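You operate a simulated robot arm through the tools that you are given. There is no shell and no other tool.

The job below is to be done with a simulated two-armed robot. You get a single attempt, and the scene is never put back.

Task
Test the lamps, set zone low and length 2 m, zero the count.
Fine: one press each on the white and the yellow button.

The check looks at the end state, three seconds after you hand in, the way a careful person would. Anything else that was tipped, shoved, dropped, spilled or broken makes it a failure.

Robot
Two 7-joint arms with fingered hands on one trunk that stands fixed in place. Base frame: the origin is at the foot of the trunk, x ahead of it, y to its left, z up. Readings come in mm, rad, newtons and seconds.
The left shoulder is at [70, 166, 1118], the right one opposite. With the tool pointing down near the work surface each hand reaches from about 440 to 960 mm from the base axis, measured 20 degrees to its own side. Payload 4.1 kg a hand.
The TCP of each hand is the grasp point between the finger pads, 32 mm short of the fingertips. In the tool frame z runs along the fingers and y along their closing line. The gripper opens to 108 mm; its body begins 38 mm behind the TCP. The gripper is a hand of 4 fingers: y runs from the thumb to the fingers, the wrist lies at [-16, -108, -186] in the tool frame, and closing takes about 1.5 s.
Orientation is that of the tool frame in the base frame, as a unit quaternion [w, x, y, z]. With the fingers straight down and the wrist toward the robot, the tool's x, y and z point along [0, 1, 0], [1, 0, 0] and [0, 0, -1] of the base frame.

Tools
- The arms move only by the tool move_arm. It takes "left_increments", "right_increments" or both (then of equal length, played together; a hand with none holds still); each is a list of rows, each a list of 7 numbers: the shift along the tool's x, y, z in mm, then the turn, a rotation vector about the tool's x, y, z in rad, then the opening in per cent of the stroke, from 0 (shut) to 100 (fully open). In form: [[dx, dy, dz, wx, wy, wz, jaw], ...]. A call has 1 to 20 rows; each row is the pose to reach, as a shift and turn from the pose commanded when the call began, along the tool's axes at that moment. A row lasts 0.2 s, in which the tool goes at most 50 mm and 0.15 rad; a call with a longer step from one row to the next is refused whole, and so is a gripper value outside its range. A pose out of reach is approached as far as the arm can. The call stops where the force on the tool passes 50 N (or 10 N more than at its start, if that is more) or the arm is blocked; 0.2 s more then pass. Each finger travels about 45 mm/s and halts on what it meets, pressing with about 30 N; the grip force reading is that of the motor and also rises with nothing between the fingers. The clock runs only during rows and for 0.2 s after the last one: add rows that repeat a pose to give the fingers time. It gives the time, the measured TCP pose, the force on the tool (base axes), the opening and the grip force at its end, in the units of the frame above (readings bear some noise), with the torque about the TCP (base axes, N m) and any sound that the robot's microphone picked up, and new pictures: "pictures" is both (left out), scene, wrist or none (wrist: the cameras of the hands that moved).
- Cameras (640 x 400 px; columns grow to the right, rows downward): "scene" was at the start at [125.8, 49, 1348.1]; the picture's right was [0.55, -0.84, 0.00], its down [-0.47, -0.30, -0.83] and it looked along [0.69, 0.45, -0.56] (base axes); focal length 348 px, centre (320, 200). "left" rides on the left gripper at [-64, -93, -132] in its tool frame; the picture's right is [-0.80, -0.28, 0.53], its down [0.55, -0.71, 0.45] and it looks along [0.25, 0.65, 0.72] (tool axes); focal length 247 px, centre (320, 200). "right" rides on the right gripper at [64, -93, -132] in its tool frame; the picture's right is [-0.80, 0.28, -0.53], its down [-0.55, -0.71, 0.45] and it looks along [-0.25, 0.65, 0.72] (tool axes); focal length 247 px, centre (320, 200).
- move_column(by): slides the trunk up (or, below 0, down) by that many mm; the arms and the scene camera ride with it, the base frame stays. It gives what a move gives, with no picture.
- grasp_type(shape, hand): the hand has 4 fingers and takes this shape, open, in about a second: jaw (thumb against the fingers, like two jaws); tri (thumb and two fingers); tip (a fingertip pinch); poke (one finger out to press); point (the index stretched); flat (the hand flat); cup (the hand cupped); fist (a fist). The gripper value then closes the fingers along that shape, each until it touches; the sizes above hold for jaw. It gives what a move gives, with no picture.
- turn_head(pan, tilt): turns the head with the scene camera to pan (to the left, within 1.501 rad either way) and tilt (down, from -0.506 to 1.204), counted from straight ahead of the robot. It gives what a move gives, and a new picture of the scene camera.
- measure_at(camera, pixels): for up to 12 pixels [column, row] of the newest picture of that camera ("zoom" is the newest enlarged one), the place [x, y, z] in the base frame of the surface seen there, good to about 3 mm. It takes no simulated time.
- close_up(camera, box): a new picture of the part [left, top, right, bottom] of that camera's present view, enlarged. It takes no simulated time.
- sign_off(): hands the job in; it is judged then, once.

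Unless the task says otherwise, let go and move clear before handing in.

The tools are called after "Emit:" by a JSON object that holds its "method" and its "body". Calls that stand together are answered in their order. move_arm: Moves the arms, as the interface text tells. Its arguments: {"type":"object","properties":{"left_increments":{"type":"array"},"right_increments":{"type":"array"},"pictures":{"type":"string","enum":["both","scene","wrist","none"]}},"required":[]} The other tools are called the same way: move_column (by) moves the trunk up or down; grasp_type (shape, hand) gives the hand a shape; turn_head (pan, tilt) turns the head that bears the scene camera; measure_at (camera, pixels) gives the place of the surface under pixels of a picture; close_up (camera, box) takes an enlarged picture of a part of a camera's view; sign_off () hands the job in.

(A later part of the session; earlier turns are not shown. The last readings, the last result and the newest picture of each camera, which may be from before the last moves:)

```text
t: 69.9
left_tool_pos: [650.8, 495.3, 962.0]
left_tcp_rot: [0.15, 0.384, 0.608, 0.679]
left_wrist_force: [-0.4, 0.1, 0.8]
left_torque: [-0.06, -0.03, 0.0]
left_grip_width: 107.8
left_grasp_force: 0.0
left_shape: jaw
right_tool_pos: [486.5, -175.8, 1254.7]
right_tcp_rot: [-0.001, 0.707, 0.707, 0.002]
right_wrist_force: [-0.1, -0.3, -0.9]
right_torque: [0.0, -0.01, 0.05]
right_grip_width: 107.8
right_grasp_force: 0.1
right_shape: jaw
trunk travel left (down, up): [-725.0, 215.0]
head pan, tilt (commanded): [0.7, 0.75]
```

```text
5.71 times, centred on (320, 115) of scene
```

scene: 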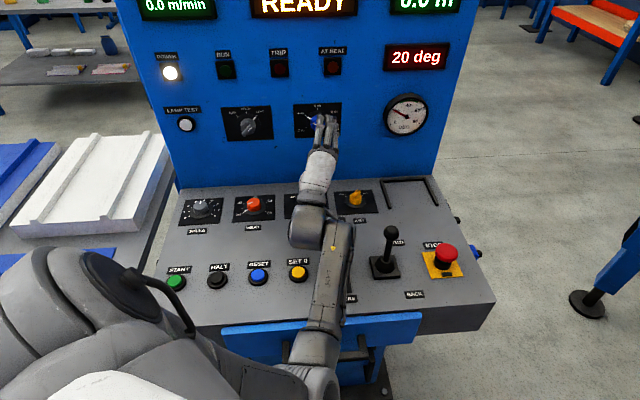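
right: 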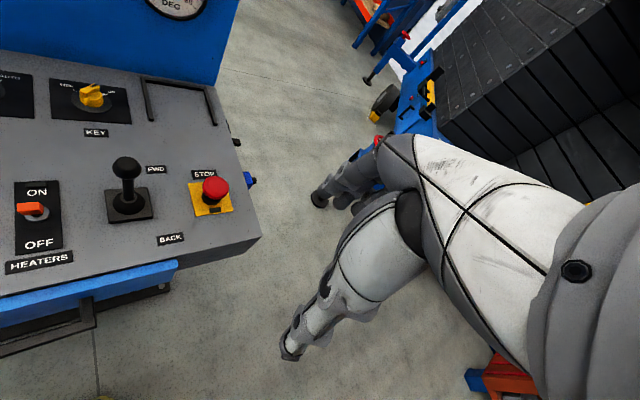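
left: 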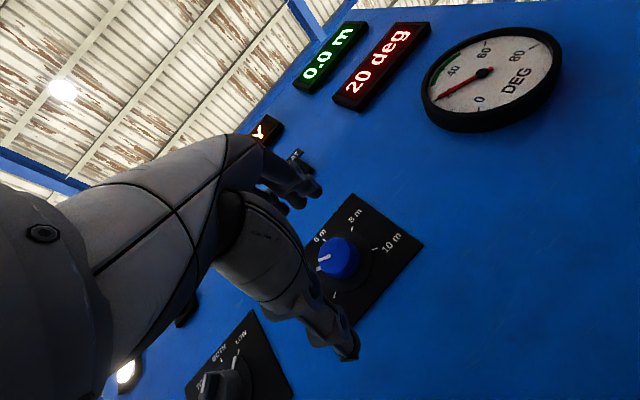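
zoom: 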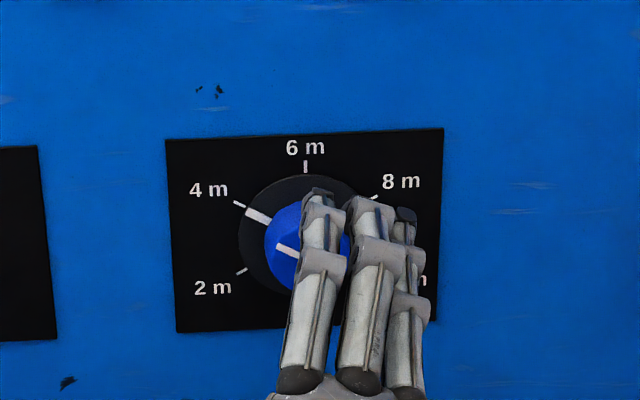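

The pose came out low, at [651, 495, 962], and the right hand's reading shifted about 4 mm, which suggests the left upper arm is pressing on the chest again. I'll hold a moment and re-read.

Emit:
{"method": "move_arm", "body": {"left_increments": [[0, 0, 0, 0, 0, 0, 100], [0, 0, 0, 0, 0, 0, 100]], "pictures": "none"}}

Emit:
{"method": "turn_head", "body": {"pan": 0.5, "tilt": 1.2}}

```text
t: 70.5
left_tool_pos: [650.9, 496.5, 961.2]
left_tcp_rot: [0.148, 0.383, 0.608, 0.679]
left_wrist_force: [0.1, 0.1, 0.5]
left_torque: [0.02, -0.02, -0.02]
left_grip_width: 107.7
left_grasp_force: 0.1
left_shape: jaw
right_tool_pos: [484.8, -174.7, 1255.3]
right_tcp_rot: [0.0, 0.707, 0.707, 0.002]
right_wrist_force: [-0.1, -0.4, 0.6]
right_torque: [-0.02, 0.0, -0.01]
right_grip_width: 107.4
right_grasp_force: 0.0
right_shape: jaw
trunk travel left (down, up): [-725.0, 215.0]
head pan, tilt (commanded): [0.7, 0.75]
```

```text
t: 71.4
left_tool_pos: [649.2, 496.3, 962.3]
left_tcp_rot: [0.149, 0.384, 0.607, 0.679]
left_wrist_force: [0.8, 0.4, -0.5]
left_torque: [0.0, 0.0, 0.02]
left_grip_width: 107.9
left_grasp_force: 0.1
left_shape: jaw
right_tool_pos: [485.5, -174.5, 1255.4]
right_tcp_rot: [-0.001, 0.707, 0.707, 0.002]
right_wrist_force: [0.4, 0.2, -0.8]
right_torque: [-0.03, 0.08, -0.02]
right_grip_width: 107.6
right_grasp_force: 0.2
right_shape: jaw
trunk travel left (down, up): [-725.0, 215.0]
head pan, tilt (commanded): [0.499, 1.201]
```

scene: 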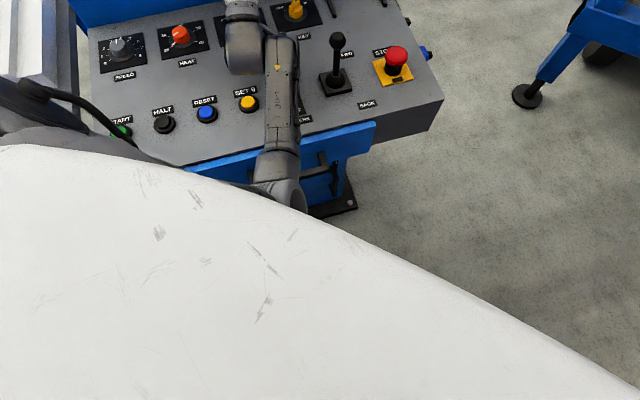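

The elbow is tucked against the chest, so the shoulder is too low for this reach. Raising the trunk 60 mm should straighten the arm and move the elbow off the chest; the hand just rises in free space in front of the wall.

Emit:
{"method": "move_column", "body": {"by": 60}}

Emit:
{"method": "move_arm", "body": {"left_increments": [[0, -8, 0, 0, 0, 0, 100], [0, -16, 0, 0, 0, 0, 100], [0, -24, 0, 0, 0, 0, 100], [0, -24, 0, 0, 0, 0, 100]], "pictures": "wrist"}}

Emit:
{"method": "turn_head", "body": {"pan": 0.7, "tilt": 0.85}}

```text
t: 72.4
left_tool_pos: [651.2, 500.4, 1018.8]
left_tcp_rot: [0.149, 0.384, 0.609, 0.678]
left_wrist_force: [-0.7, -0.5, -0.3]
left_torque: [0.03, 0.01, -0.01]
left_grip_width: 107.6
left_grasp_force: 0.0
left_shape: jaw
right_tool_pos: [488.6, -170.8, 1313.6]
right_tcp_rot: [0.001, 0.708, 0.707, 0.001]
right_wrist_force: [-0.4, 0.3, -0.3]
right_torque: [0.0, -0.02, 0.01]
right_grip_width: 107.9
right_grasp_force: 0.1
right_shape: jaw
trunk travel left (down, up): [-785.0, 155.0]
head pan, tilt (commanded): [0.499, 1.201]
```

```text
t: 73.4
left_tool_pos: [644.5, 504.5, 996.5]
left_tcp_rot: [0.149, 0.384, 0.609, 0.678]
left_wrist_force: [0.6, 0.3, 0.2]
left_torque: [0.01, 0.02, -0.02]
left_grip_width: 107.8
left_grasp_force: 0.1
left_shape: jaw
right_tool_pos: [487.8, -171.3, 1314.6]
right_tcp_rot: [0.0, 0.707, 0.708, 0.0]
right_wrist_force: [-0.1, 1.0, -0.4]
right_torque: [-0.01, -0.02, 0.01]
right_grip_width: 107.7
right_grasp_force: 0.1
right_shape: jaw
trunk travel left (down, up): [-785.0, 155.0]
head pan, tilt (commanded): [0.499, 1.201]
```

left: 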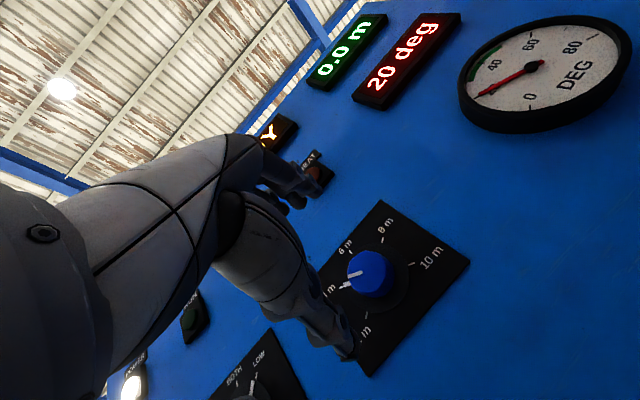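

```text
t: 74.2
left_tool_pos: [645.1, 503.9, 996.4]
left_tcp_rot: [0.148, 0.383, 0.609, 0.678]
left_wrist_force: [-0.1, 0.2, 0.0]
left_torque: [0.02, 0.01, 0.01]
left_grip_width: 107.7
left_grasp_force: 0.1
left_shape: jaw
right_tool_pos: [486.9, -171.6, 1315.3]
right_tcp_rot: [-0.001, 0.707, 0.707, 0.0]
right_wrist_force: [-0.6, -0.3, -0.2]
right_torque: [0.02, 0.0, 0.01]
right_grip_width: 107.9
right_grasp_force: 0.0
right_shape: jaw
trunk travel left (down, up): [-785.0, 155.0]
head pan, tilt (commanded): [0.7, 0.85]
```

scene: 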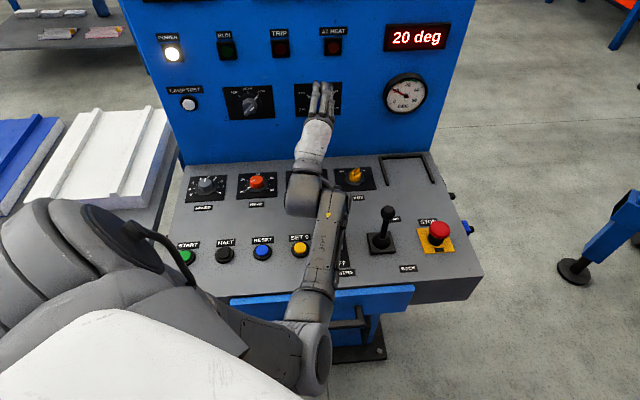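

The right hand's reading is back to normal, so the chest contact is relieved. Next I'll fine-align the hand on the dial axis (s=105.5, z=980) and straighten the small tilt, still short of the knob.

Emit:
{"method": "move_arm", "body": {"left_increments": [[-4, -4, 3, -0.012, 0, 0, 100], [-8, -9, 7, -0.024, 0, 0, 100], [-11, -13, 12, -0.036, 0, 0, 100], [-11, -13, 12, -0.036, 0, 0, 100], [-11, -13, 12, -0.036, 0, 0, 100]], "pictures": "both"}}

Emit:
{"method": "close_up", "body": {"camera": "scene", "box": [270, 60, 370, 130]}}

Emit:
{"method": "close_up", "body": {"camera": "left", "box": [230, 180, 470, 400]}}

```text
t: 75.4
left_tool_pos: [658.8, 508.6, 980.3]
left_tcp_rot: [0.155, 0.382, 0.596, 0.689]
left_wrist_force: [0.6, 0.8, 0.5]
left_torque: [-0.02, 0.0, 0.01]
left_grip_width: 107.9
left_grasp_force: 0.1
left_shape: jaw
right_tool_pos: [487.2, -171.9, 1314.4]
right_tcp_rot: [0.0, 0.707, 0.707, 0.0]
right_wrist_force: [0.1, -0.2, 0.9]
right_torque: [-0.01, -0.01, 0.0]
right_grip_width: 107.5
right_grasp_force: 0.0
right_shape: jaw
trunk travel left (down, up): [-785.0, 155.0]
head pan, tilt (commanded): [0.7, 0.85]
```

scene: 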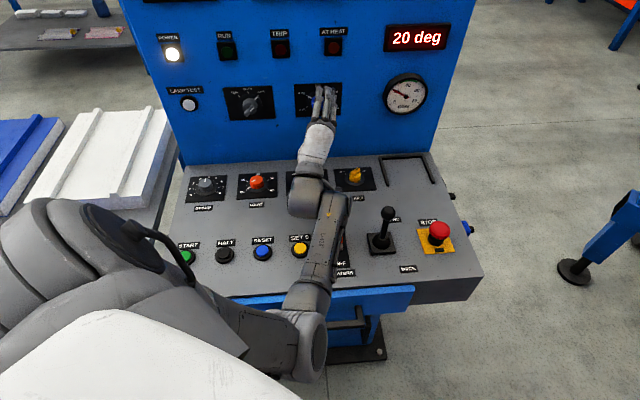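
left: 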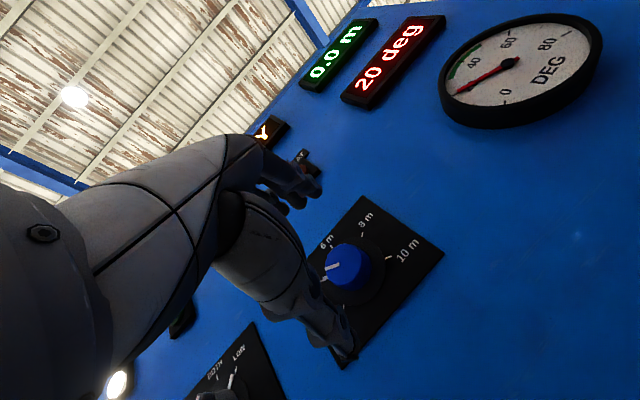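

```text
5.71 times, centred on (320, 95) of scene
```

zoom: 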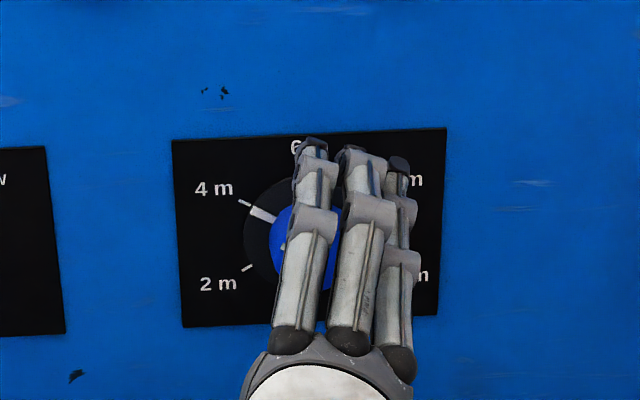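

```text
1.82 times, centred on (350, 290) of left
```

zoom: 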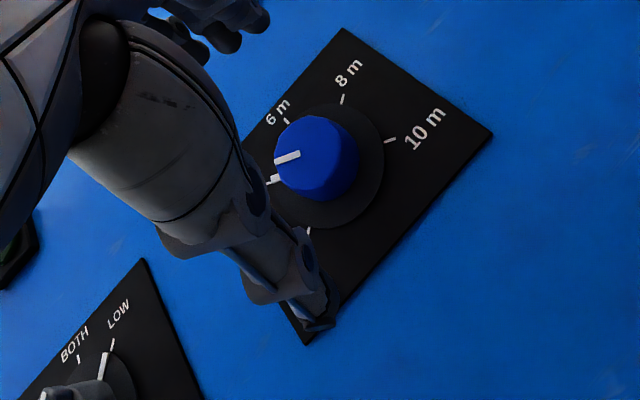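

The hand is now aligned: d=825, s=106, z=980, tool axis square to the wall. I'll advance so the open fingers straddle the blue knob.

Emit:
{"method": "move_arm", "body": {"left_increments": [[0, 0, 8, 0, 0, 0, 100], [0, 0, 16, 0, 0, 0, 100], [0, 0, 24, 0, 0, 0, 100], [0, 0, 32, 0, 0, 0, 100], [0, 0, 32, 0, 0, 0, 100]], "pictures": "both"}}

Emit:
{"method": "close_up", "body": {"camera": "left", "box": [230, 180, 470, 400]}}

```text
t: 76.6
left_tool_pos: [681.3, 531.5, 979.1]
left_tcp_rot: [0.155, 0.381, 0.597, 0.689]
left_wrist_force: [0.2, 0.6, -0.8]
left_torque: [0.02, 0.0, -0.02]
left_grip_width: 107.6
left_grasp_force: 0.1
left_shape: jaw
right_tool_pos: [486.9, -172.0, 1314.2]
right_tcp_rot: [0.0, 0.707, 0.707, 0.0]
right_wrist_force: [0.0, 0.4, -0.9]
right_torque: [-0.04, 0.01, -0.02]
right_grip_width: 107.6
right_grasp_force: 0.0
right_shape: jaw
trunk travel left (down, up): [-785.0, 155.0]
head pan, tilt (commanded): [0.7, 0.85]
```

scene: 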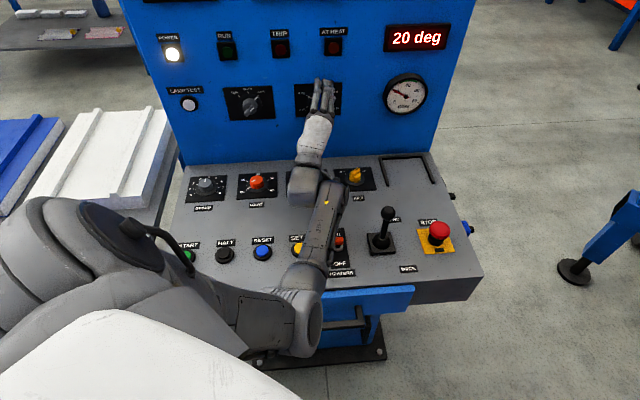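
left: 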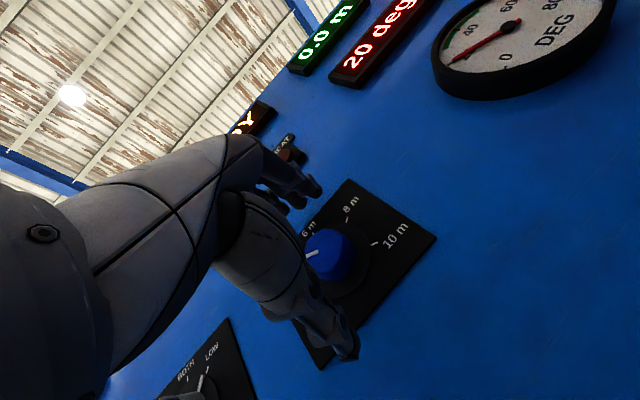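

```text
1.82 times, centred on (350, 290) of left
```

zoom: 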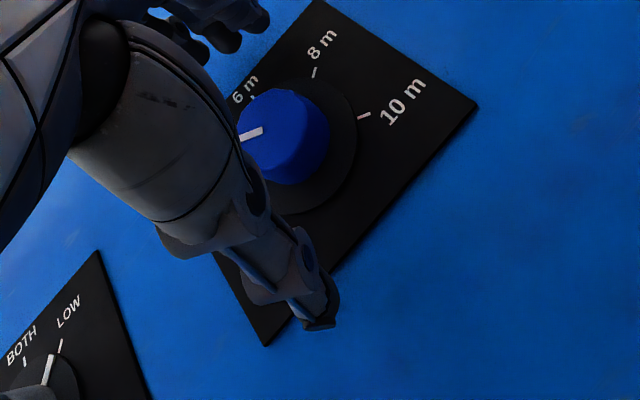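

The TCP is at d=857.5 on the dial axis. I'll close onto the blue knob now.

Emit:
{"method": "move_arm", "body": {"left_increments": [[0, 0, 2, 0, 0, 0, 70], [0, 0, 2, 0, 0, 0, 55], [0, 0, 2, 0, 0, 0, 45], [0, 0, 2, 0, 0, 0, 35], [0, 0, 2, 0, 0, 0, 25], [0, 0, 2, 0, 0, 0, 15], [0, 0, 2, 0, 0, 0, 5], [0, 0, 2, 0, 0, 0, 0], [0, 0, 2, 0, 0, 0, 0]], "pictures": "both"}}

Emit:
{"method": "close_up", "body": {"camera": "left", "box": [230, 180, 470, 400]}}

Emit:
{"method": "close_up", "body": {"camera": "scene", "box": [270, 60, 370, 130]}}

```text
t: 78.6
left_tool_pos: [683.2, 533.6, 978.1]
left_tcp_rot: [0.155, 0.381, 0.597, 0.689]
left_wrist_force: [-2.6, 0.5, -3.2]
left_torque: [-0.02, 0.03, 0.02]
left_grip_width: 28.5
left_grasp_force: 30.2
left_shape: jaw
right_tool_pos: [487.7, -172.1, 1316.3]
right_tcp_rot: [0.0, 0.707, 0.708, 0.0]
right_wrist_force: [-0.2, -0.5, 0.6]
right_torque: [0.02, 0.02, 0.0]
right_grip_width: 107.6
right_grasp_force: 0.1
right_shape: jaw
trunk travel left (down, up): [-785.0, 155.0]
head pan, tilt (commanded): [0.7, 0.85]
```

scene: 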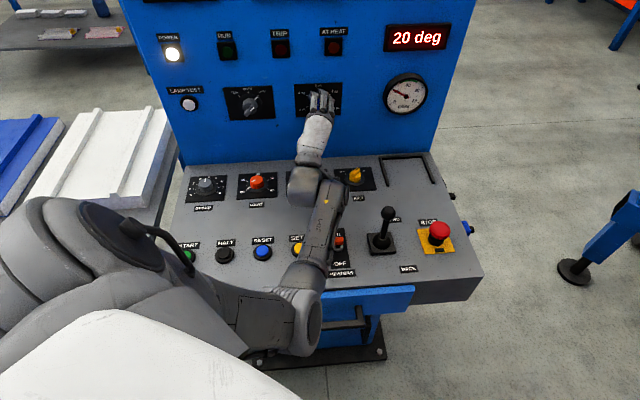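
left: 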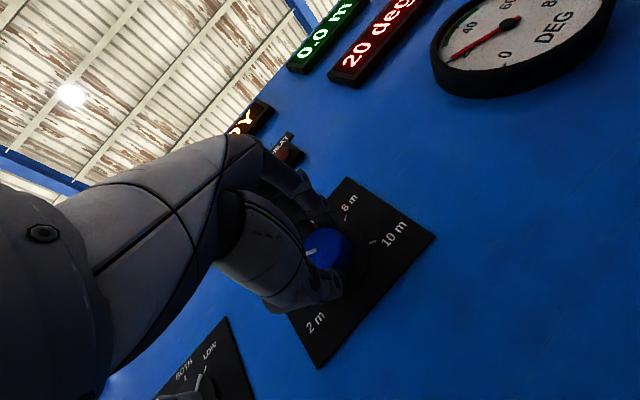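

```text
1.82 times, centred on (350, 290) of left
```

zoom: 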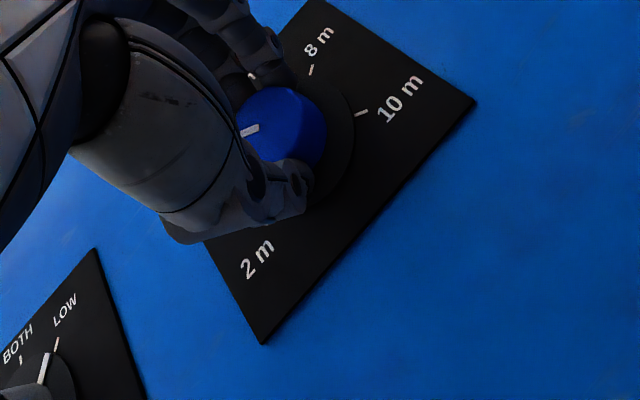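

```text
5.71 times, centred on (320, 95) of scene
```

zoom: 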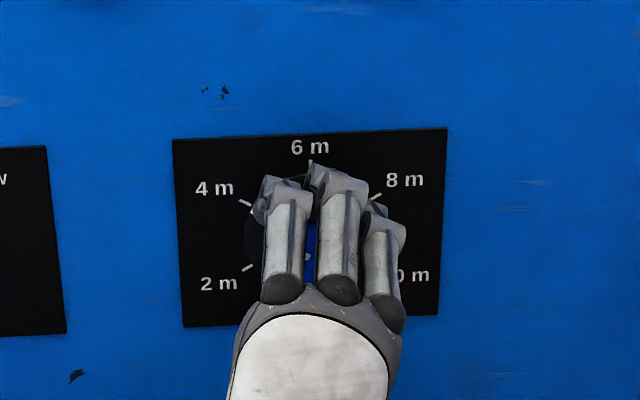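

The knob is gripped (30 N). I'll turn counter-clockwise 30° first and check that the pointer follows.

Emit:
{"method": "move_arm", "body": {"left_increments": [[0, 0, 0, 0, 0, -0.075, 0], [0, 0, 0, 0, 0, -0.15, 0], [0, 0, 0, 0, 0, -0.225, 0], [0, 0, 0, 0, 0, -0.3, 0], [0, 0, 0, 0, 0, -0.375, 0], [0, 0, 0, 0, 0, -0.45, 0], [0, 0, 0, 0, 0, -0.524, 0], [0, 0, 0, 0, 0, -0.524, 0]], "pictures": "both"}}

Emit:
{"method": "close_up", "body": {"camera": "left", "box": [230, 180, 470, 400]}}

Emit:
{"method": "close_up", "body": {"camera": "scene", "box": [270, 60, 370, 130]}}

```text
t: 80.4
left_tool_pos: [682.3, 533.2, 979.4]
left_tcp_rot: [0.329, 0.214, 0.675, 0.625]
left_wrist_force: [2.6, 0.9, -2.0]
left_torque: [0.02, 0.01, -0.02]
left_grip_width: 28.2
left_grasp_force: 29.7
left_shape: jaw
right_tool_pos: [488.5, -170.8, 1314.6]
right_tcp_rot: [-0.001, 0.708, 0.707, -0.001]
right_wrist_force: [-0.2, -0.7, -0.3]
right_torque: [0.0, 0.06, -0.01]
right_grip_width: 107.5
right_grasp_force: 0.0
right_shape: jaw
trunk travel left (down, up): [-785.0, 155.0]
head pan, tilt (commanded): [0.7, 0.85]
```

scene: 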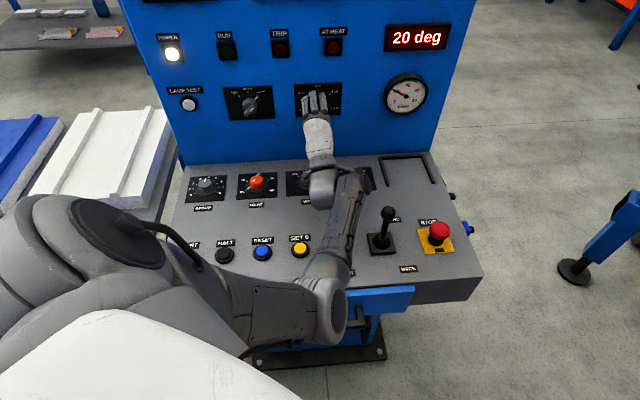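
left: 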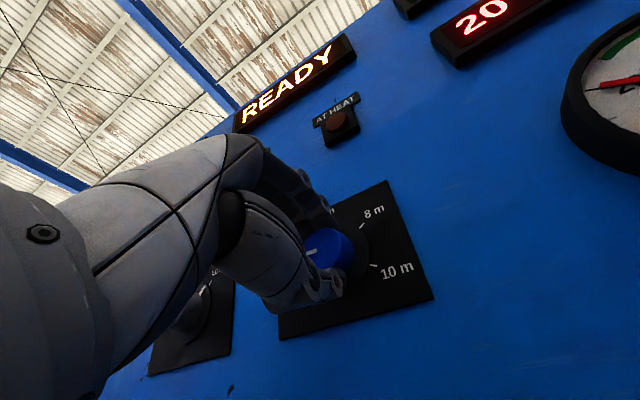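

```text
1.82 times, centred on (350, 290) of left
```

zoom: 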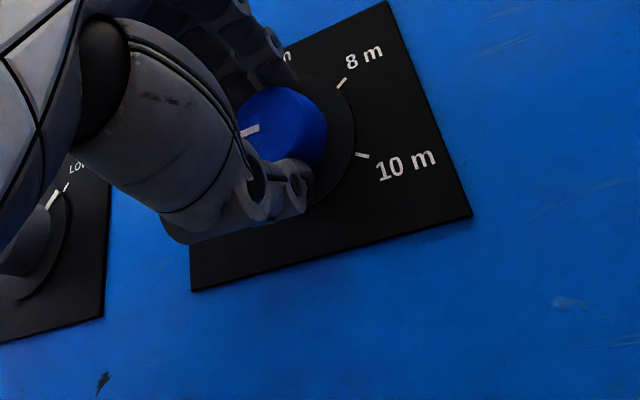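

```text
5.71 times, centred on (320, 95) of scene
```

zoom: 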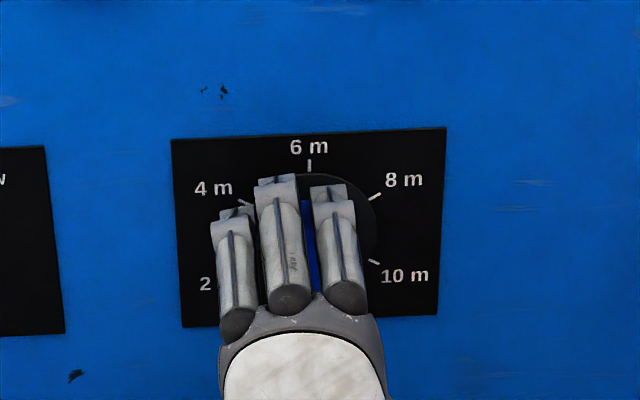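

The knob turned with the hand: in the wrist view the mark stays fixed relative to the fingers while the plate rotated. Before the second half I'll check the gap between the forearm and the lever at (385,225).

Emit:
{"method": "measure_at", "body": {"camera": "scene", "pixels": [[352, 190], [345, 230], [335, 265], [325, 310], [322, 190], [386, 212], [380, 235], [368, 185]]}}

Emit:
{"method": "close_up", "body": {"camera": "scene", "box": [260, 130, 440, 340]}}

```text
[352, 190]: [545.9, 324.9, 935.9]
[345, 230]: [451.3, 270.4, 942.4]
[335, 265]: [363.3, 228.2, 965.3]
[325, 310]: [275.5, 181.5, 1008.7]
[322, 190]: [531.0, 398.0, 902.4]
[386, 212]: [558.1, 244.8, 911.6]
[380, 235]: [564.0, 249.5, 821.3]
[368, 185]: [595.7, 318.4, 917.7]
```

```text
1.90 times, centred on (350, 235) of scene
```

zoom: 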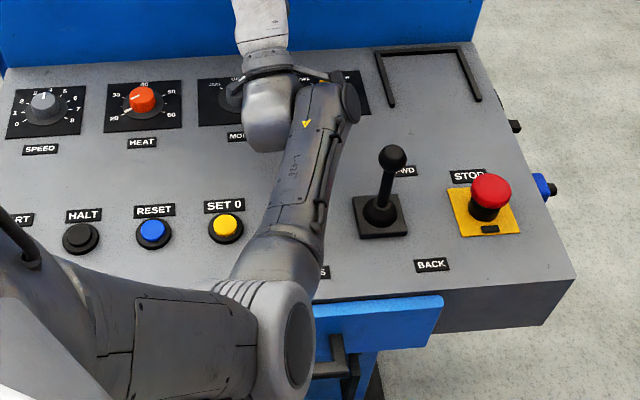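

The lever at [558, 245, 912] would come close to the forearm if I kept rolling this way. So I'll release here, roll the hand back, and regrip for the second 30°.

Emit:
{"method": "move_arm", "body": {"left_increments": [[0, 0, 0, 0, 0, 0, 30], [0, 0, 0, 0, 0, 0, 50], [0, 0, 0, 0, 0, 0, 70], [0, 0, 0, 0, 0, 0, 90], [0, 0, 0, 0, 0, 0, 100], [0, 0, 0, 0, 0, 0, 100], [0, 0, 0, 0, 0, 0, 100]], "pictures": "both"}}

Emit:
{"method": "close_up", "body": {"camera": "left", "box": [230, 180, 470, 400]}}

Emit:
{"method": "close_up", "body": {"camera": "scene", "box": [270, 60, 370, 130]}}

```text
t: 82.0
left_tool_pos: [682.3, 532.5, 980.2]
left_tcp_rot: [0.328, 0.214, 0.675, 0.625]
left_wrist_force: [0.3, -0.7, -0.1]
left_torque: [0.03, 0.0, -0.02]
left_grip_width: 107.5
left_grasp_force: 0.1
left_shape: jaw
right_tool_pos: [488.1, -172.0, 1314.6]
right_tcp_rot: [0.0, 0.707, 0.707, 0.0]
right_wrist_force: [0.7, 0.1, 0.0]
right_torque: [0.02, 0.04, 0.01]
right_grip_width: 107.6
right_grasp_force: 0.1
right_shape: jaw
trunk travel left (down, up): [-785.0, 155.0]
head pan, tilt (commanded): [0.7, 0.85]
```

scene: 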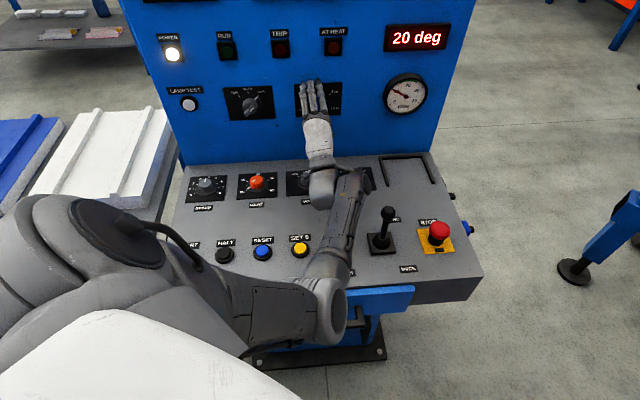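
left: 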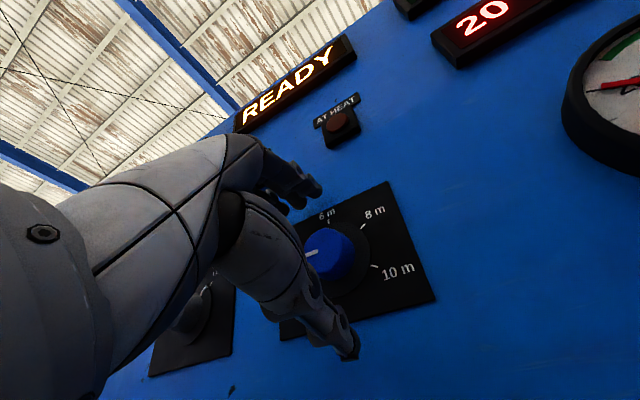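

```text
1.82 times, centred on (350, 290) of left
```

zoom: 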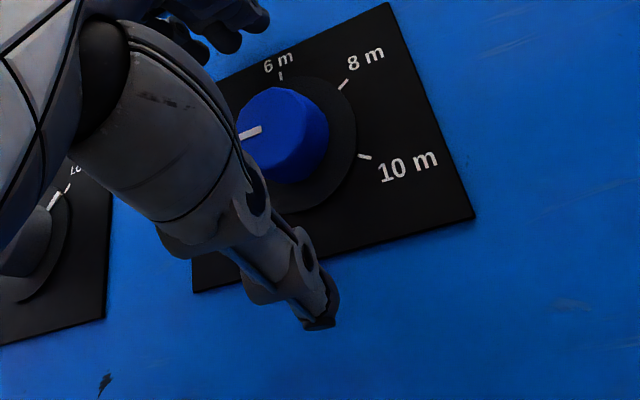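

```text
5.71 times, centred on (320, 95) of scene
```

zoom: 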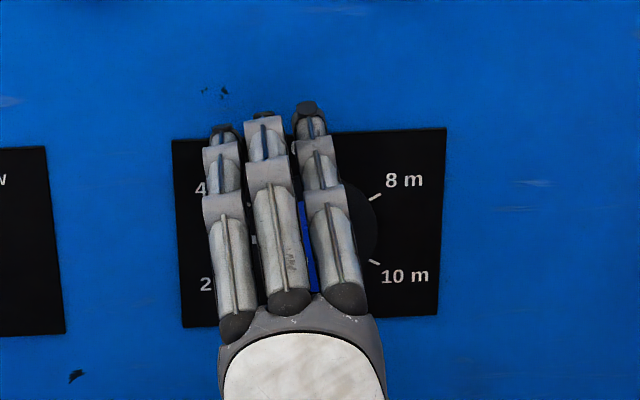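

The knob stayed where I left it. I'll back off 20 mm and roll the open hand 30° clockwise around the knob for the regrip.

Emit:
{"method": "move_arm", "body": {"left_increments": [[0, 0, -10, 0, 0, 0, 100], [0, 0, -20, 0, 0, 0, 100], [0, 0, -20, 0, 0, 0.075, 100], [0, 0, -20, 0, 0, 0.15, 100], [0, 0, -20, 0, 0, 0.225, 100], [0, 0, -20, 0, 0, 0.3, 100], [0, 0, -20, 0, 0, 0.375, 100], [0, 0, -20, 0, 0, 0.45, 100], [0, 0, -20, 0, 0, 0.524, 100], [0, 0, -20, 0, 0, 0.524, 100]], "pictures": "both"}}

Emit:
{"method": "close_up", "body": {"camera": "scene", "box": [270, 60, 370, 130]}}

Emit:
{"method": "close_up", "body": {"camera": "left", "box": [230, 180, 470, 400]}}

```text
t: 84.2
left_tool_pos: [667.5, 517.8, 979.9]
left_tcp_rot: [0.156, 0.382, 0.596, 0.689]
left_wrist_force: [0.4, -0.2, 0.1]
left_torque: [0.02, 0.0, -0.01]
left_grip_width: 107.5
left_grasp_force: 0.0
left_shape: jaw
right_tool_pos: [487.3, -171.5, 1315.2]
right_tcp_rot: [0.0, 0.707, 0.707, 0.0]
right_wrist_force: [1.4, -0.3, -0.9]
right_torque: [-0.01, 0.01, -0.01]
right_grip_width: 107.8
right_grasp_force: 0.0
right_shape: jaw
trunk travel left (down, up): [-785.0, 155.0]
head pan, tilt (commanded): [0.7, 0.85]
```

scene: 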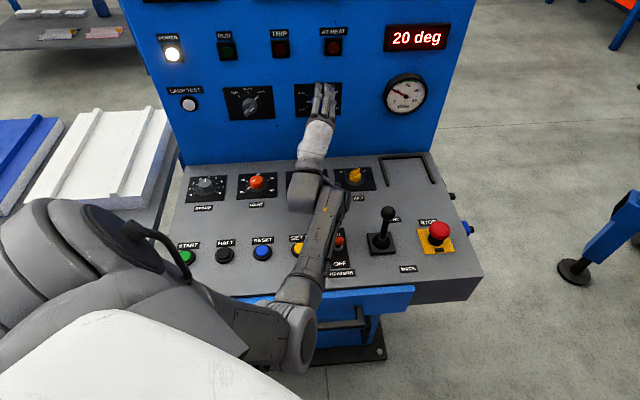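
left: 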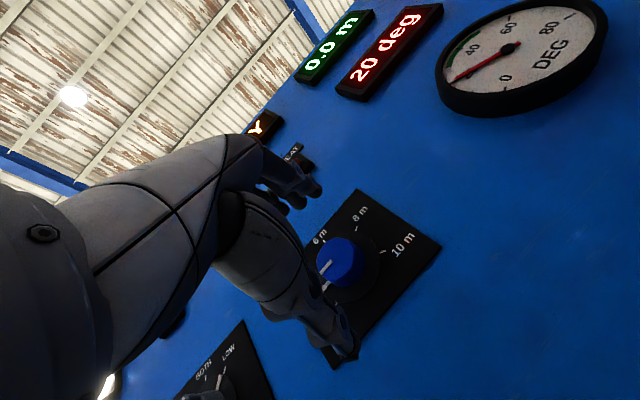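

```text
5.71 times, centred on (320, 95) of scene
```

zoom: 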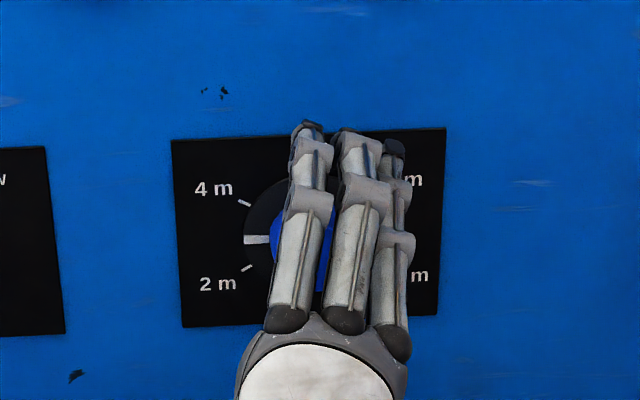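

```text
1.82 times, centred on (350, 290) of left
```

zoom: 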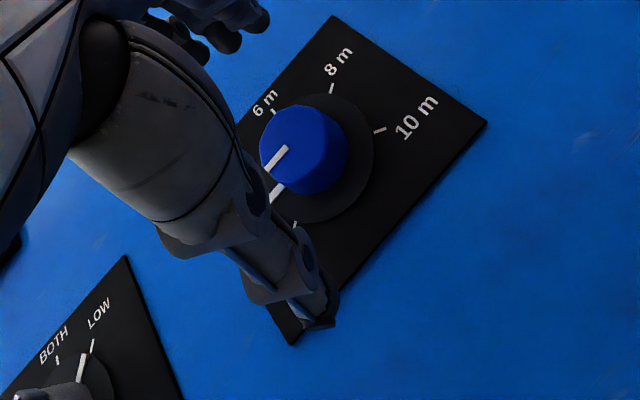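

The pointer at zoom (255,240) is now midway between 4 m and 2 m, so the first turn was exactly 30°. I'll advance again and regrip.

Emit:
{"method": "move_arm", "body": {"left_increments": [[0, 0, 7, 0, 0, 0, 100], [0, 0, 14, 0, 0, 0, 100], [0, 0, 21.5, 0, 0, 0, 100], [0, 0, 21.5, 0, 0, 0, 80], [0, 0, 21.5, 0, 0, 0, 60], [0, 0, 21.5, 0, 0, 0, 45], [0, 0, 21.5, 0, 0, 0, 35], [0, 0, 21.5, 0, 0, 0, 25], [0, 0, 21.5, 0, 0, 0, 15], [0, 0, 21.5, 0, 0, 0, 5], [0, 0, 21.5, 0, 0, 0, 0], [0, 0, 21.5, 0, 0, 0, 0], [0, 0, 21.5, 0, 0, 0, 0]], "pictures": "both"}}

Emit:
{"method": "close_up", "body": {"camera": "left", "box": [230, 180, 470, 400]}}

Emit:
{"method": "close_up", "body": {"camera": "scene", "box": [270, 60, 370, 130]}}

```text
t: 87.0
left_tool_pos: [681.9, 532.7, 980.1]
left_tcp_rot: [0.155, 0.383, 0.596, 0.688]
left_wrist_force: [-3.0, 0.3, -4.5]
left_torque: [-0.06, 0.05, 0.04]
left_grip_width: 28.4
left_grasp_force: 30.2
left_shape: jaw
right_tool_pos: [487.3, -170.7, 1313.1]
right_tcp_rot: [0.0, 0.707, 0.707, 0.001]
right_wrist_force: [-0.7, 0.1, 0.5]
right_torque: [-0.02, 0.01, -0.04]
right_grip_width: 107.9
right_grasp_force: 0.0
right_shape: jaw
trunk travel left (down, up): [-785.0, 155.0]
head pan, tilt (commanded): [0.7, 0.85]
```

scene: 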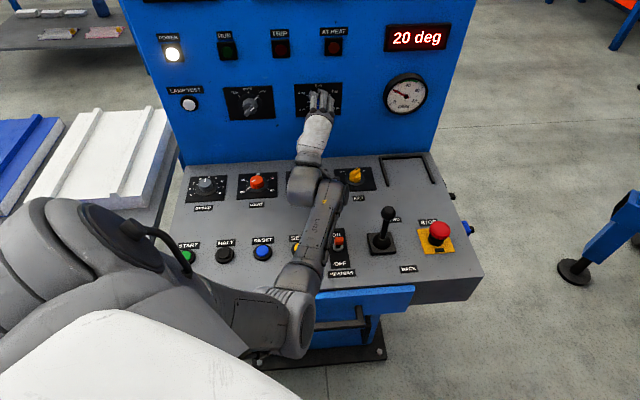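
left: 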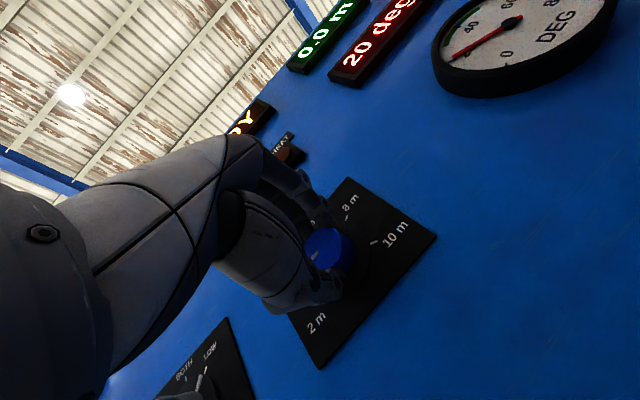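

```text
1.82 times, centred on (350, 290) of left
```

zoom: 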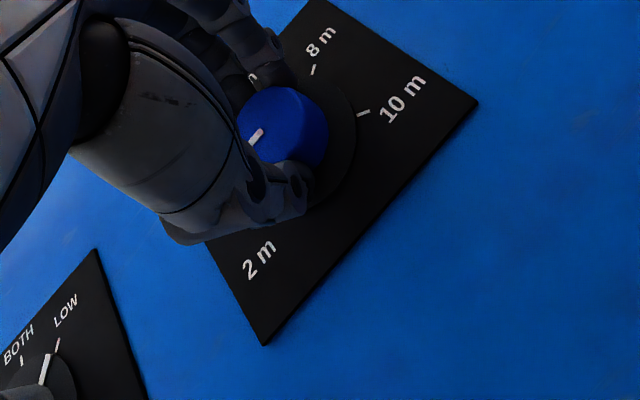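

```text
5.71 times, centred on (320, 95) of scene
```

zoom: 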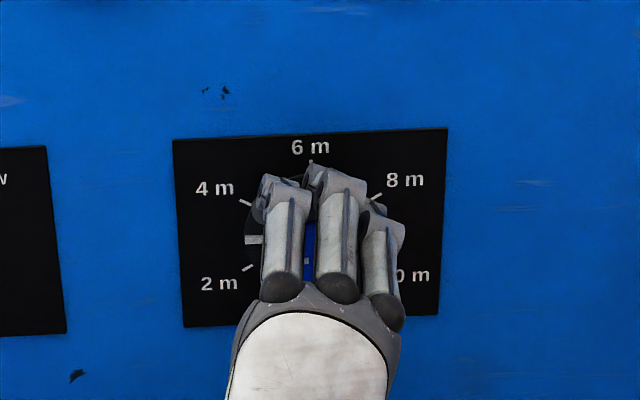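

Gripped again with the same 28.4 mm width and 30 N, and the pointer hasn't moved. I'll turn the second 30° counter-clockwise to bring it to 2 m.

Emit:
{"method": "move_arm", "body": {"left_increments": [[0, 0, 0, 0, 0, -0.075, 0], [0, 0, 0, 0, 0, -0.15, 0], [0, 0, 0, 0, 0, -0.225, 0], [0, 0, 0, 0, 0, -0.3, 0], [0, 0, 0, 0, 0, -0.375, 0], [0, 0, 0, 0, 0, -0.45, 0], [0, 0, 0, 0, 0, -0.524, 0], [0, 0, 0, 0, 0, -0.524, 0]], "pictures": "both"}}

Emit:
{"method": "move_arm", "body": {"left_increments": [[0, 0, 0, 0, 0, 0, 30], [0, 0, 0, 0, 0, 0, 50], [0, 0, 0, 0, 0, 0, 70], [0, 0, 0, 0, 0, 0, 90], [0, 0, 0, 0, 0, 0, 100], [0, 0, 0, 0, 0, 0, 100], [0, 0, 0, 0, 0, 0, 100]], "pictures": "both"}}

Emit:
{"method": "close_up", "body": {"camera": "left", "box": [230, 180, 470, 400]}}

Emit:
{"method": "close_up", "body": {"camera": "scene", "box": [270, 60, 370, 130]}}

```text
t: 88.8
left_tool_pos: [682.5, 533.7, 979.8]
left_tcp_rot: [0.329, 0.213, 0.675, 0.625]
left_wrist_force: [-3.0, -1.8, -4.0]
left_torque: [-0.01, 0.09, 0.0]
left_grip_width: 28.1
left_grasp_force: 30.3
left_shape: jaw
right_tool_pos: [488.1, -172.5, 1314.7]
right_tcp_rot: [0.0, 0.707, 0.708, 0.0]
right_wrist_force: [0.1, 0.4, 0.1]
right_torque: [-0.02, 0.03, 0.0]
right_grip_width: 107.6
right_grasp_force: 0.1
right_shape: jaw
trunk travel left (down, up): [-785.0, 155.0]
head pan, tilt (commanded): [0.7, 0.85]
```

scene: 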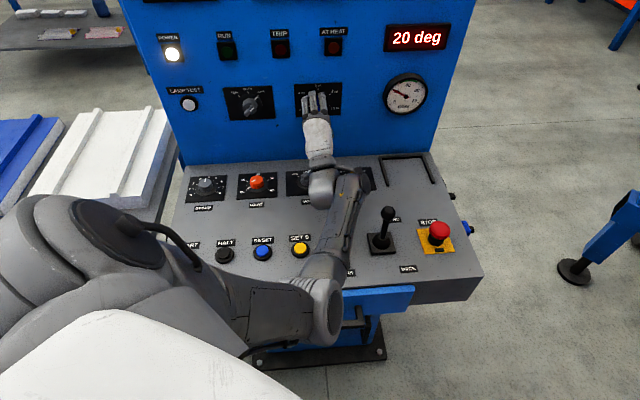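
left: 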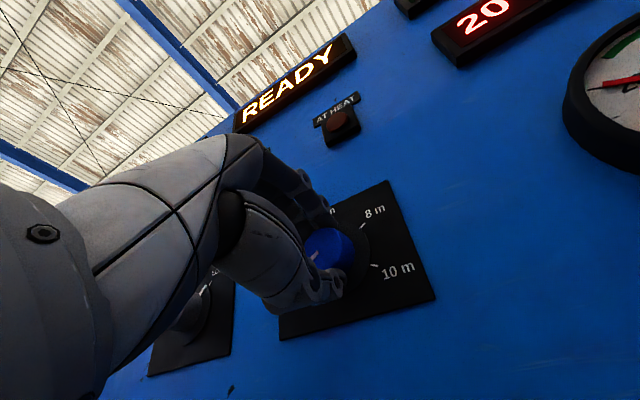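

```text
t: 90.4
left_tool_pos: [681.6, 534.3, 978.8]
left_tcp_rot: [0.327, 0.214, 0.675, 0.626]
left_wrist_force: [-0.3, 0.1, -0.2]
left_torque: [-0.01, 0.0, -0.01]
left_grip_width: 108.1
left_grasp_force: 0.0
left_shape: jaw
right_tool_pos: [487.5, -171.5, 1314.0]
right_tcp_rot: [0.0, 0.708, 0.707, 0.001]
right_wrist_force: [0.7, -0.9, -0.3]
right_torque: [-0.01, 0.03, -0.01]
right_grip_width: 107.5
right_grasp_force: 0.0
right_shape: jaw
trunk travel left (down, up): [-785.0, 155.0]
head pan, tilt (commanded): [0.7, 0.85]
```

scene: 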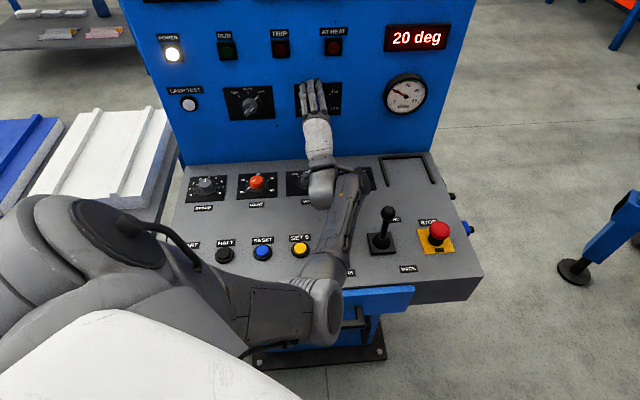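
left: 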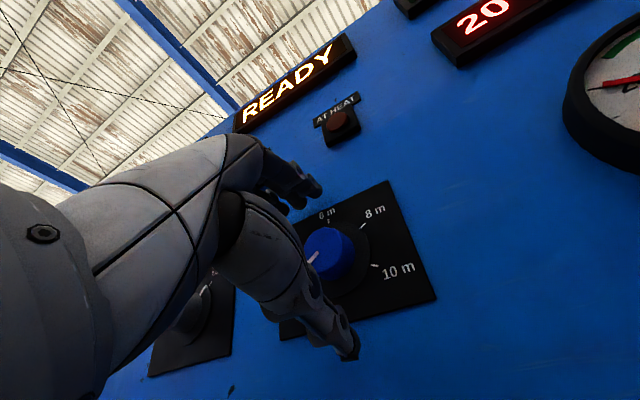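

```text
1.82 times, centred on (350, 290) of left
```

zoom: 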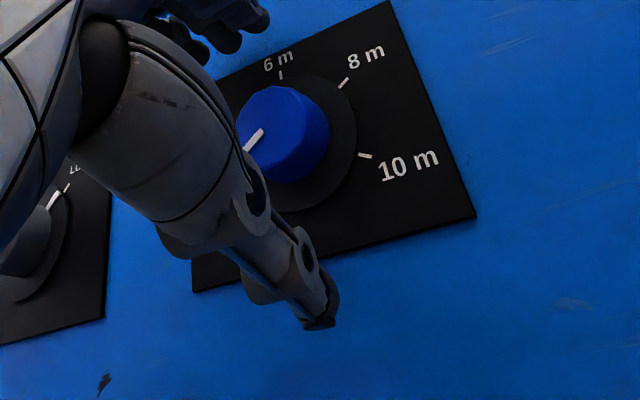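

```text
5.71 times, centred on (320, 95) of scene
```

zoom: 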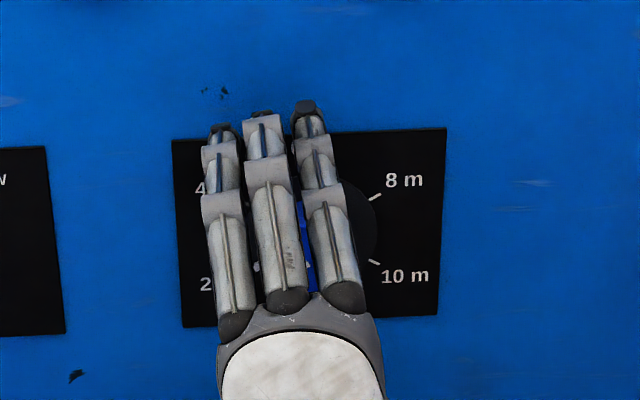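

The fingers are open and the knob is released. I'll back off and roll the hand clear of the dial so I can read the pointer.

Emit:
{"method": "move_arm", "body": {"left_increments": [[0, 0, -10, 0, 0, 0, 100], [0, 0, -20, 0, 0, 0, 100], [0, 0, -20, 0, 0, 0.075, 100], [0, 0, -20, 0, 0, 0.15, 100], [0, 0, -20, 0, 0, 0.225, 100], [0, 0, -25, 0, 0, 0.3, 100], [0, 0, -30, 0, 0, 0.375, 100], [0, 0, -40, 0, 0, 0.45, 100], [0, 0, -45, 0, 0, 0.5, 100], [0, 0, -45, 0, 0, 0.5, 100]], "pictures": "both"}}

Emit:
{"method": "close_up", "body": {"camera": "scene", "box": [270, 60, 370, 130]}}

Emit:
{"method": "close_up", "body": {"camera": "left", "box": [230, 180, 470, 400]}}

```text
t: 92.6
left_tool_pos: [651.0, 502.0, 979.4]
left_tcp_rot: [0.162, 0.373, 0.601, 0.687]
left_wrist_force: [0.4, -1.1, 0.3]
left_torque: [0.03, 0.0, -0.03]
left_grip_width: 107.7
left_grasp_force: 0.0
left_shape: jaw
right_tool_pos: [488.2, -172.9, 1314.1]
right_tcp_rot: [-0.001, 0.707, 0.708, 0.001]
right_wrist_force: [0.4, -0.3, -0.9]
right_torque: [0.01, 0.03, 0.02]
right_grip_width: 107.7
right_grasp_force: 0.0
right_shape: jaw
trunk travel left (down, up): [-785.0, 155.0]
head pan, tilt (commanded): [0.7, 0.85]
```

scene: 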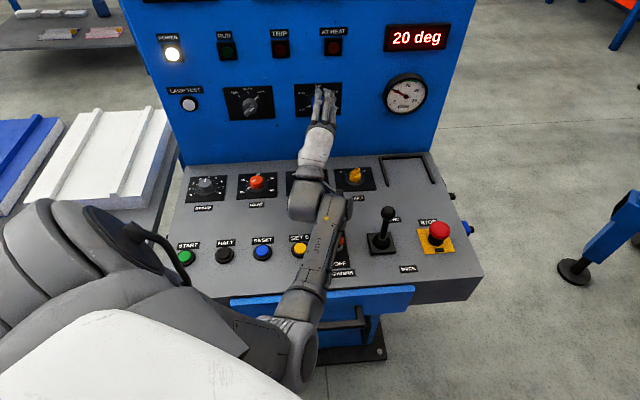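
left: 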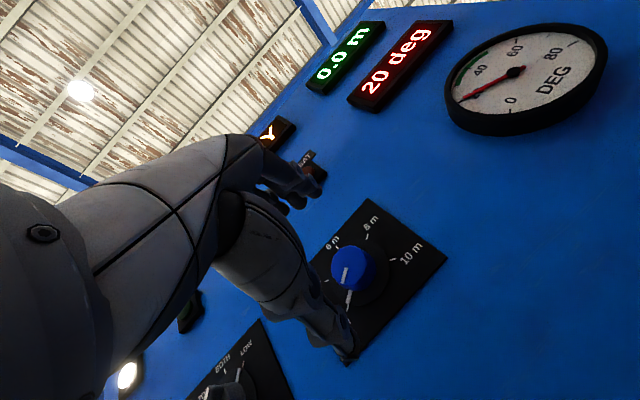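

```text
5.71 times, centred on (320, 95) of scene
```

zoom: 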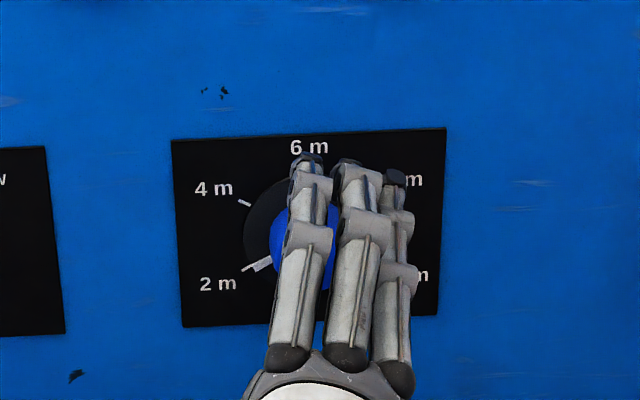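

```text
1.82 times, centred on (350, 290) of left
```

zoom: 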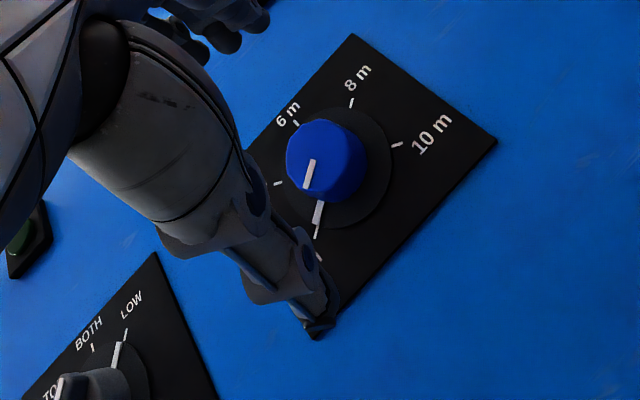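

The pointer now meets the 2 m tick at zoom (257,263). I'll zoom in tighter on both dials to verify the alignment.

Emit:
{"method": "close_up", "body": {"camera": "scene", "box": [296, 80, 344, 120]}}

Emit:
{"method": "close_up", "body": {"camera": "left", "box": [310, 220, 400, 310]}}

Emit:
{"method": "close_up", "body": {"camera": "scene", "box": [220, 80, 284, 120]}}

```text
10.00 times, centred on (320, 100) of scene
```

zoom: 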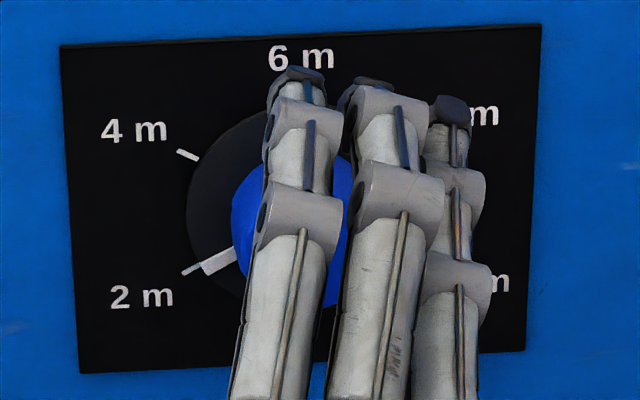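

```text
4.44 times, centred on (355, 265) of left
```

zoom: 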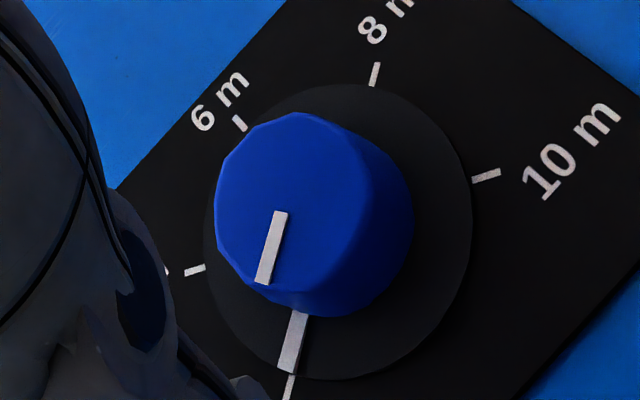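

```text
10.00 times, centred on (252, 100) of scene
```

zoom: 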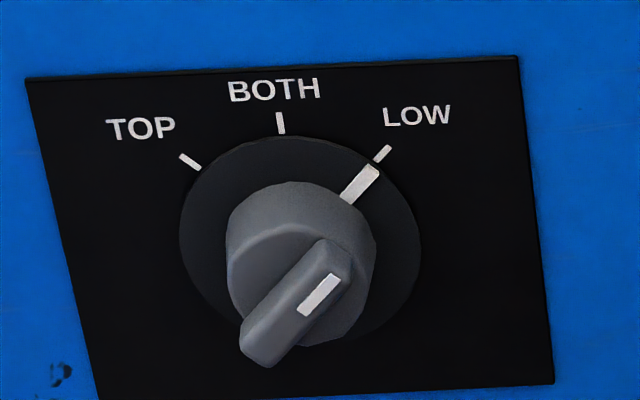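

Both pointers line up with their ticks: zone at LOW, length at 2 m. To get clear without crowding the lever, I'll raise the trunk 120 mm, which lifts the whole arm straight up, then draw the hand back from the wall.

Emit:
{"method": "move_column", "body": {"by": 120}}

Emit:
{"method": "move_arm", "body": {"left_increments": [[0, 0, -10, 0, 0, 0, 100], [0, 0, -22, 0, 0, 0, 100], [0, 0, -35, 0, 0, 0, 100], [0, 0, -50, 0, 0, 0, 100], [0, 0, -50, 0, 0, 0, 100]], "pictures": "none"}}

Emit:
{"method": "turn_head", "body": {"pan": 0.7, "tilt": 0.75}}

```text
t: 94.1
left_tool_pos: [650.4, 502.4, 1099.7]
left_tcp_rot: [0.163, 0.373, 0.601, 0.687]
left_wrist_force: [0.2, 0.3, -1.1]
left_torque: [0.04, 0.01, -0.01]
left_grip_width: 107.7
left_grasp_force: 0.1
left_shape: jaw
right_tool_pos: [487.8, -172.5, 1433.9]
right_tcp_rot: [0.0, 0.707, 0.707, 0.001]
right_wrist_force: [-0.8, -0.2, 0.6]
right_torque: [0.02, 0.02, -0.01]
right_grip_width: 107.7
right_grasp_force: 0.0
right_shape: jaw
trunk travel left (down, up): [-905.0, 35.0]
head pan, tilt (commanded): [0.7, 0.85]
```

```text
t: 95.3
left_tool_pos: [615.9, 467.0, 1100.2]
left_tcp_rot: [0.164, 0.374, 0.601, 0.687]
left_wrist_force: [0.3, 0.0, -0.1]
left_torque: [0.03, -0.01, 0.01]
left_grip_width: 107.7
left_grasp_force: 0.2
left_shape: jaw
right_tool_pos: [487.4, -171.1, 1433.5]
right_tcp_rot: [0.0, 0.707, 0.707, -0.001]
right_wrist_force: [0.2, -0.5, -1.0]
right_torque: [0.01, -0.02, -0.04]
right_grip_width: 107.7
right_grasp_force: 0.0
right_shape: jaw
trunk travel left (down, up): [-905.0, 35.0]
head pan, tilt (commanded): [0.7, 0.85]
```

```text
t: 96.0
left_tool_pos: [614.7, 465.8, 1099.4]
left_tcp_rot: [0.163, 0.373, 0.602, 0.687]
left_wrist_force: [-0.3, -0.8, 0.5]
left_torque: [-0.02, -0.02, -0.05]
left_grip_width: 107.6
left_grasp_force: 0.1
left_shape: jaw
right_tool_pos: [487.0, -172.0, 1435.0]
right_tcp_rot: [-0.001, 0.707, 0.707, 0.0]
right_wrist_force: [0.1, -0.4, 0.3]
right_torque: [-0.01, 0.0, -0.01]
right_grip_width: 107.7
right_grasp_force: 0.1
right_shape: jaw
trunk travel left (down, up): [-905.0, 35.0]
head pan, tilt (commanded): [0.7, 0.75]
```

scene: 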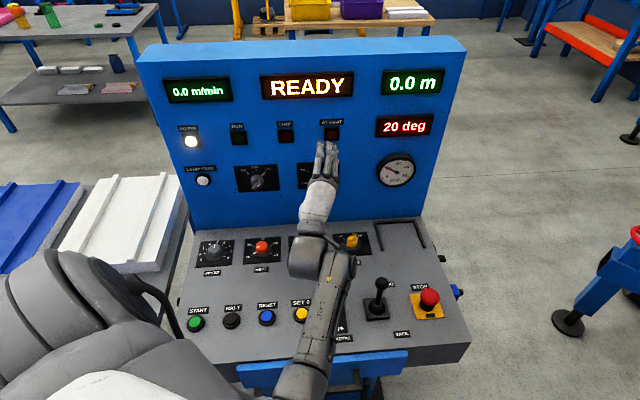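

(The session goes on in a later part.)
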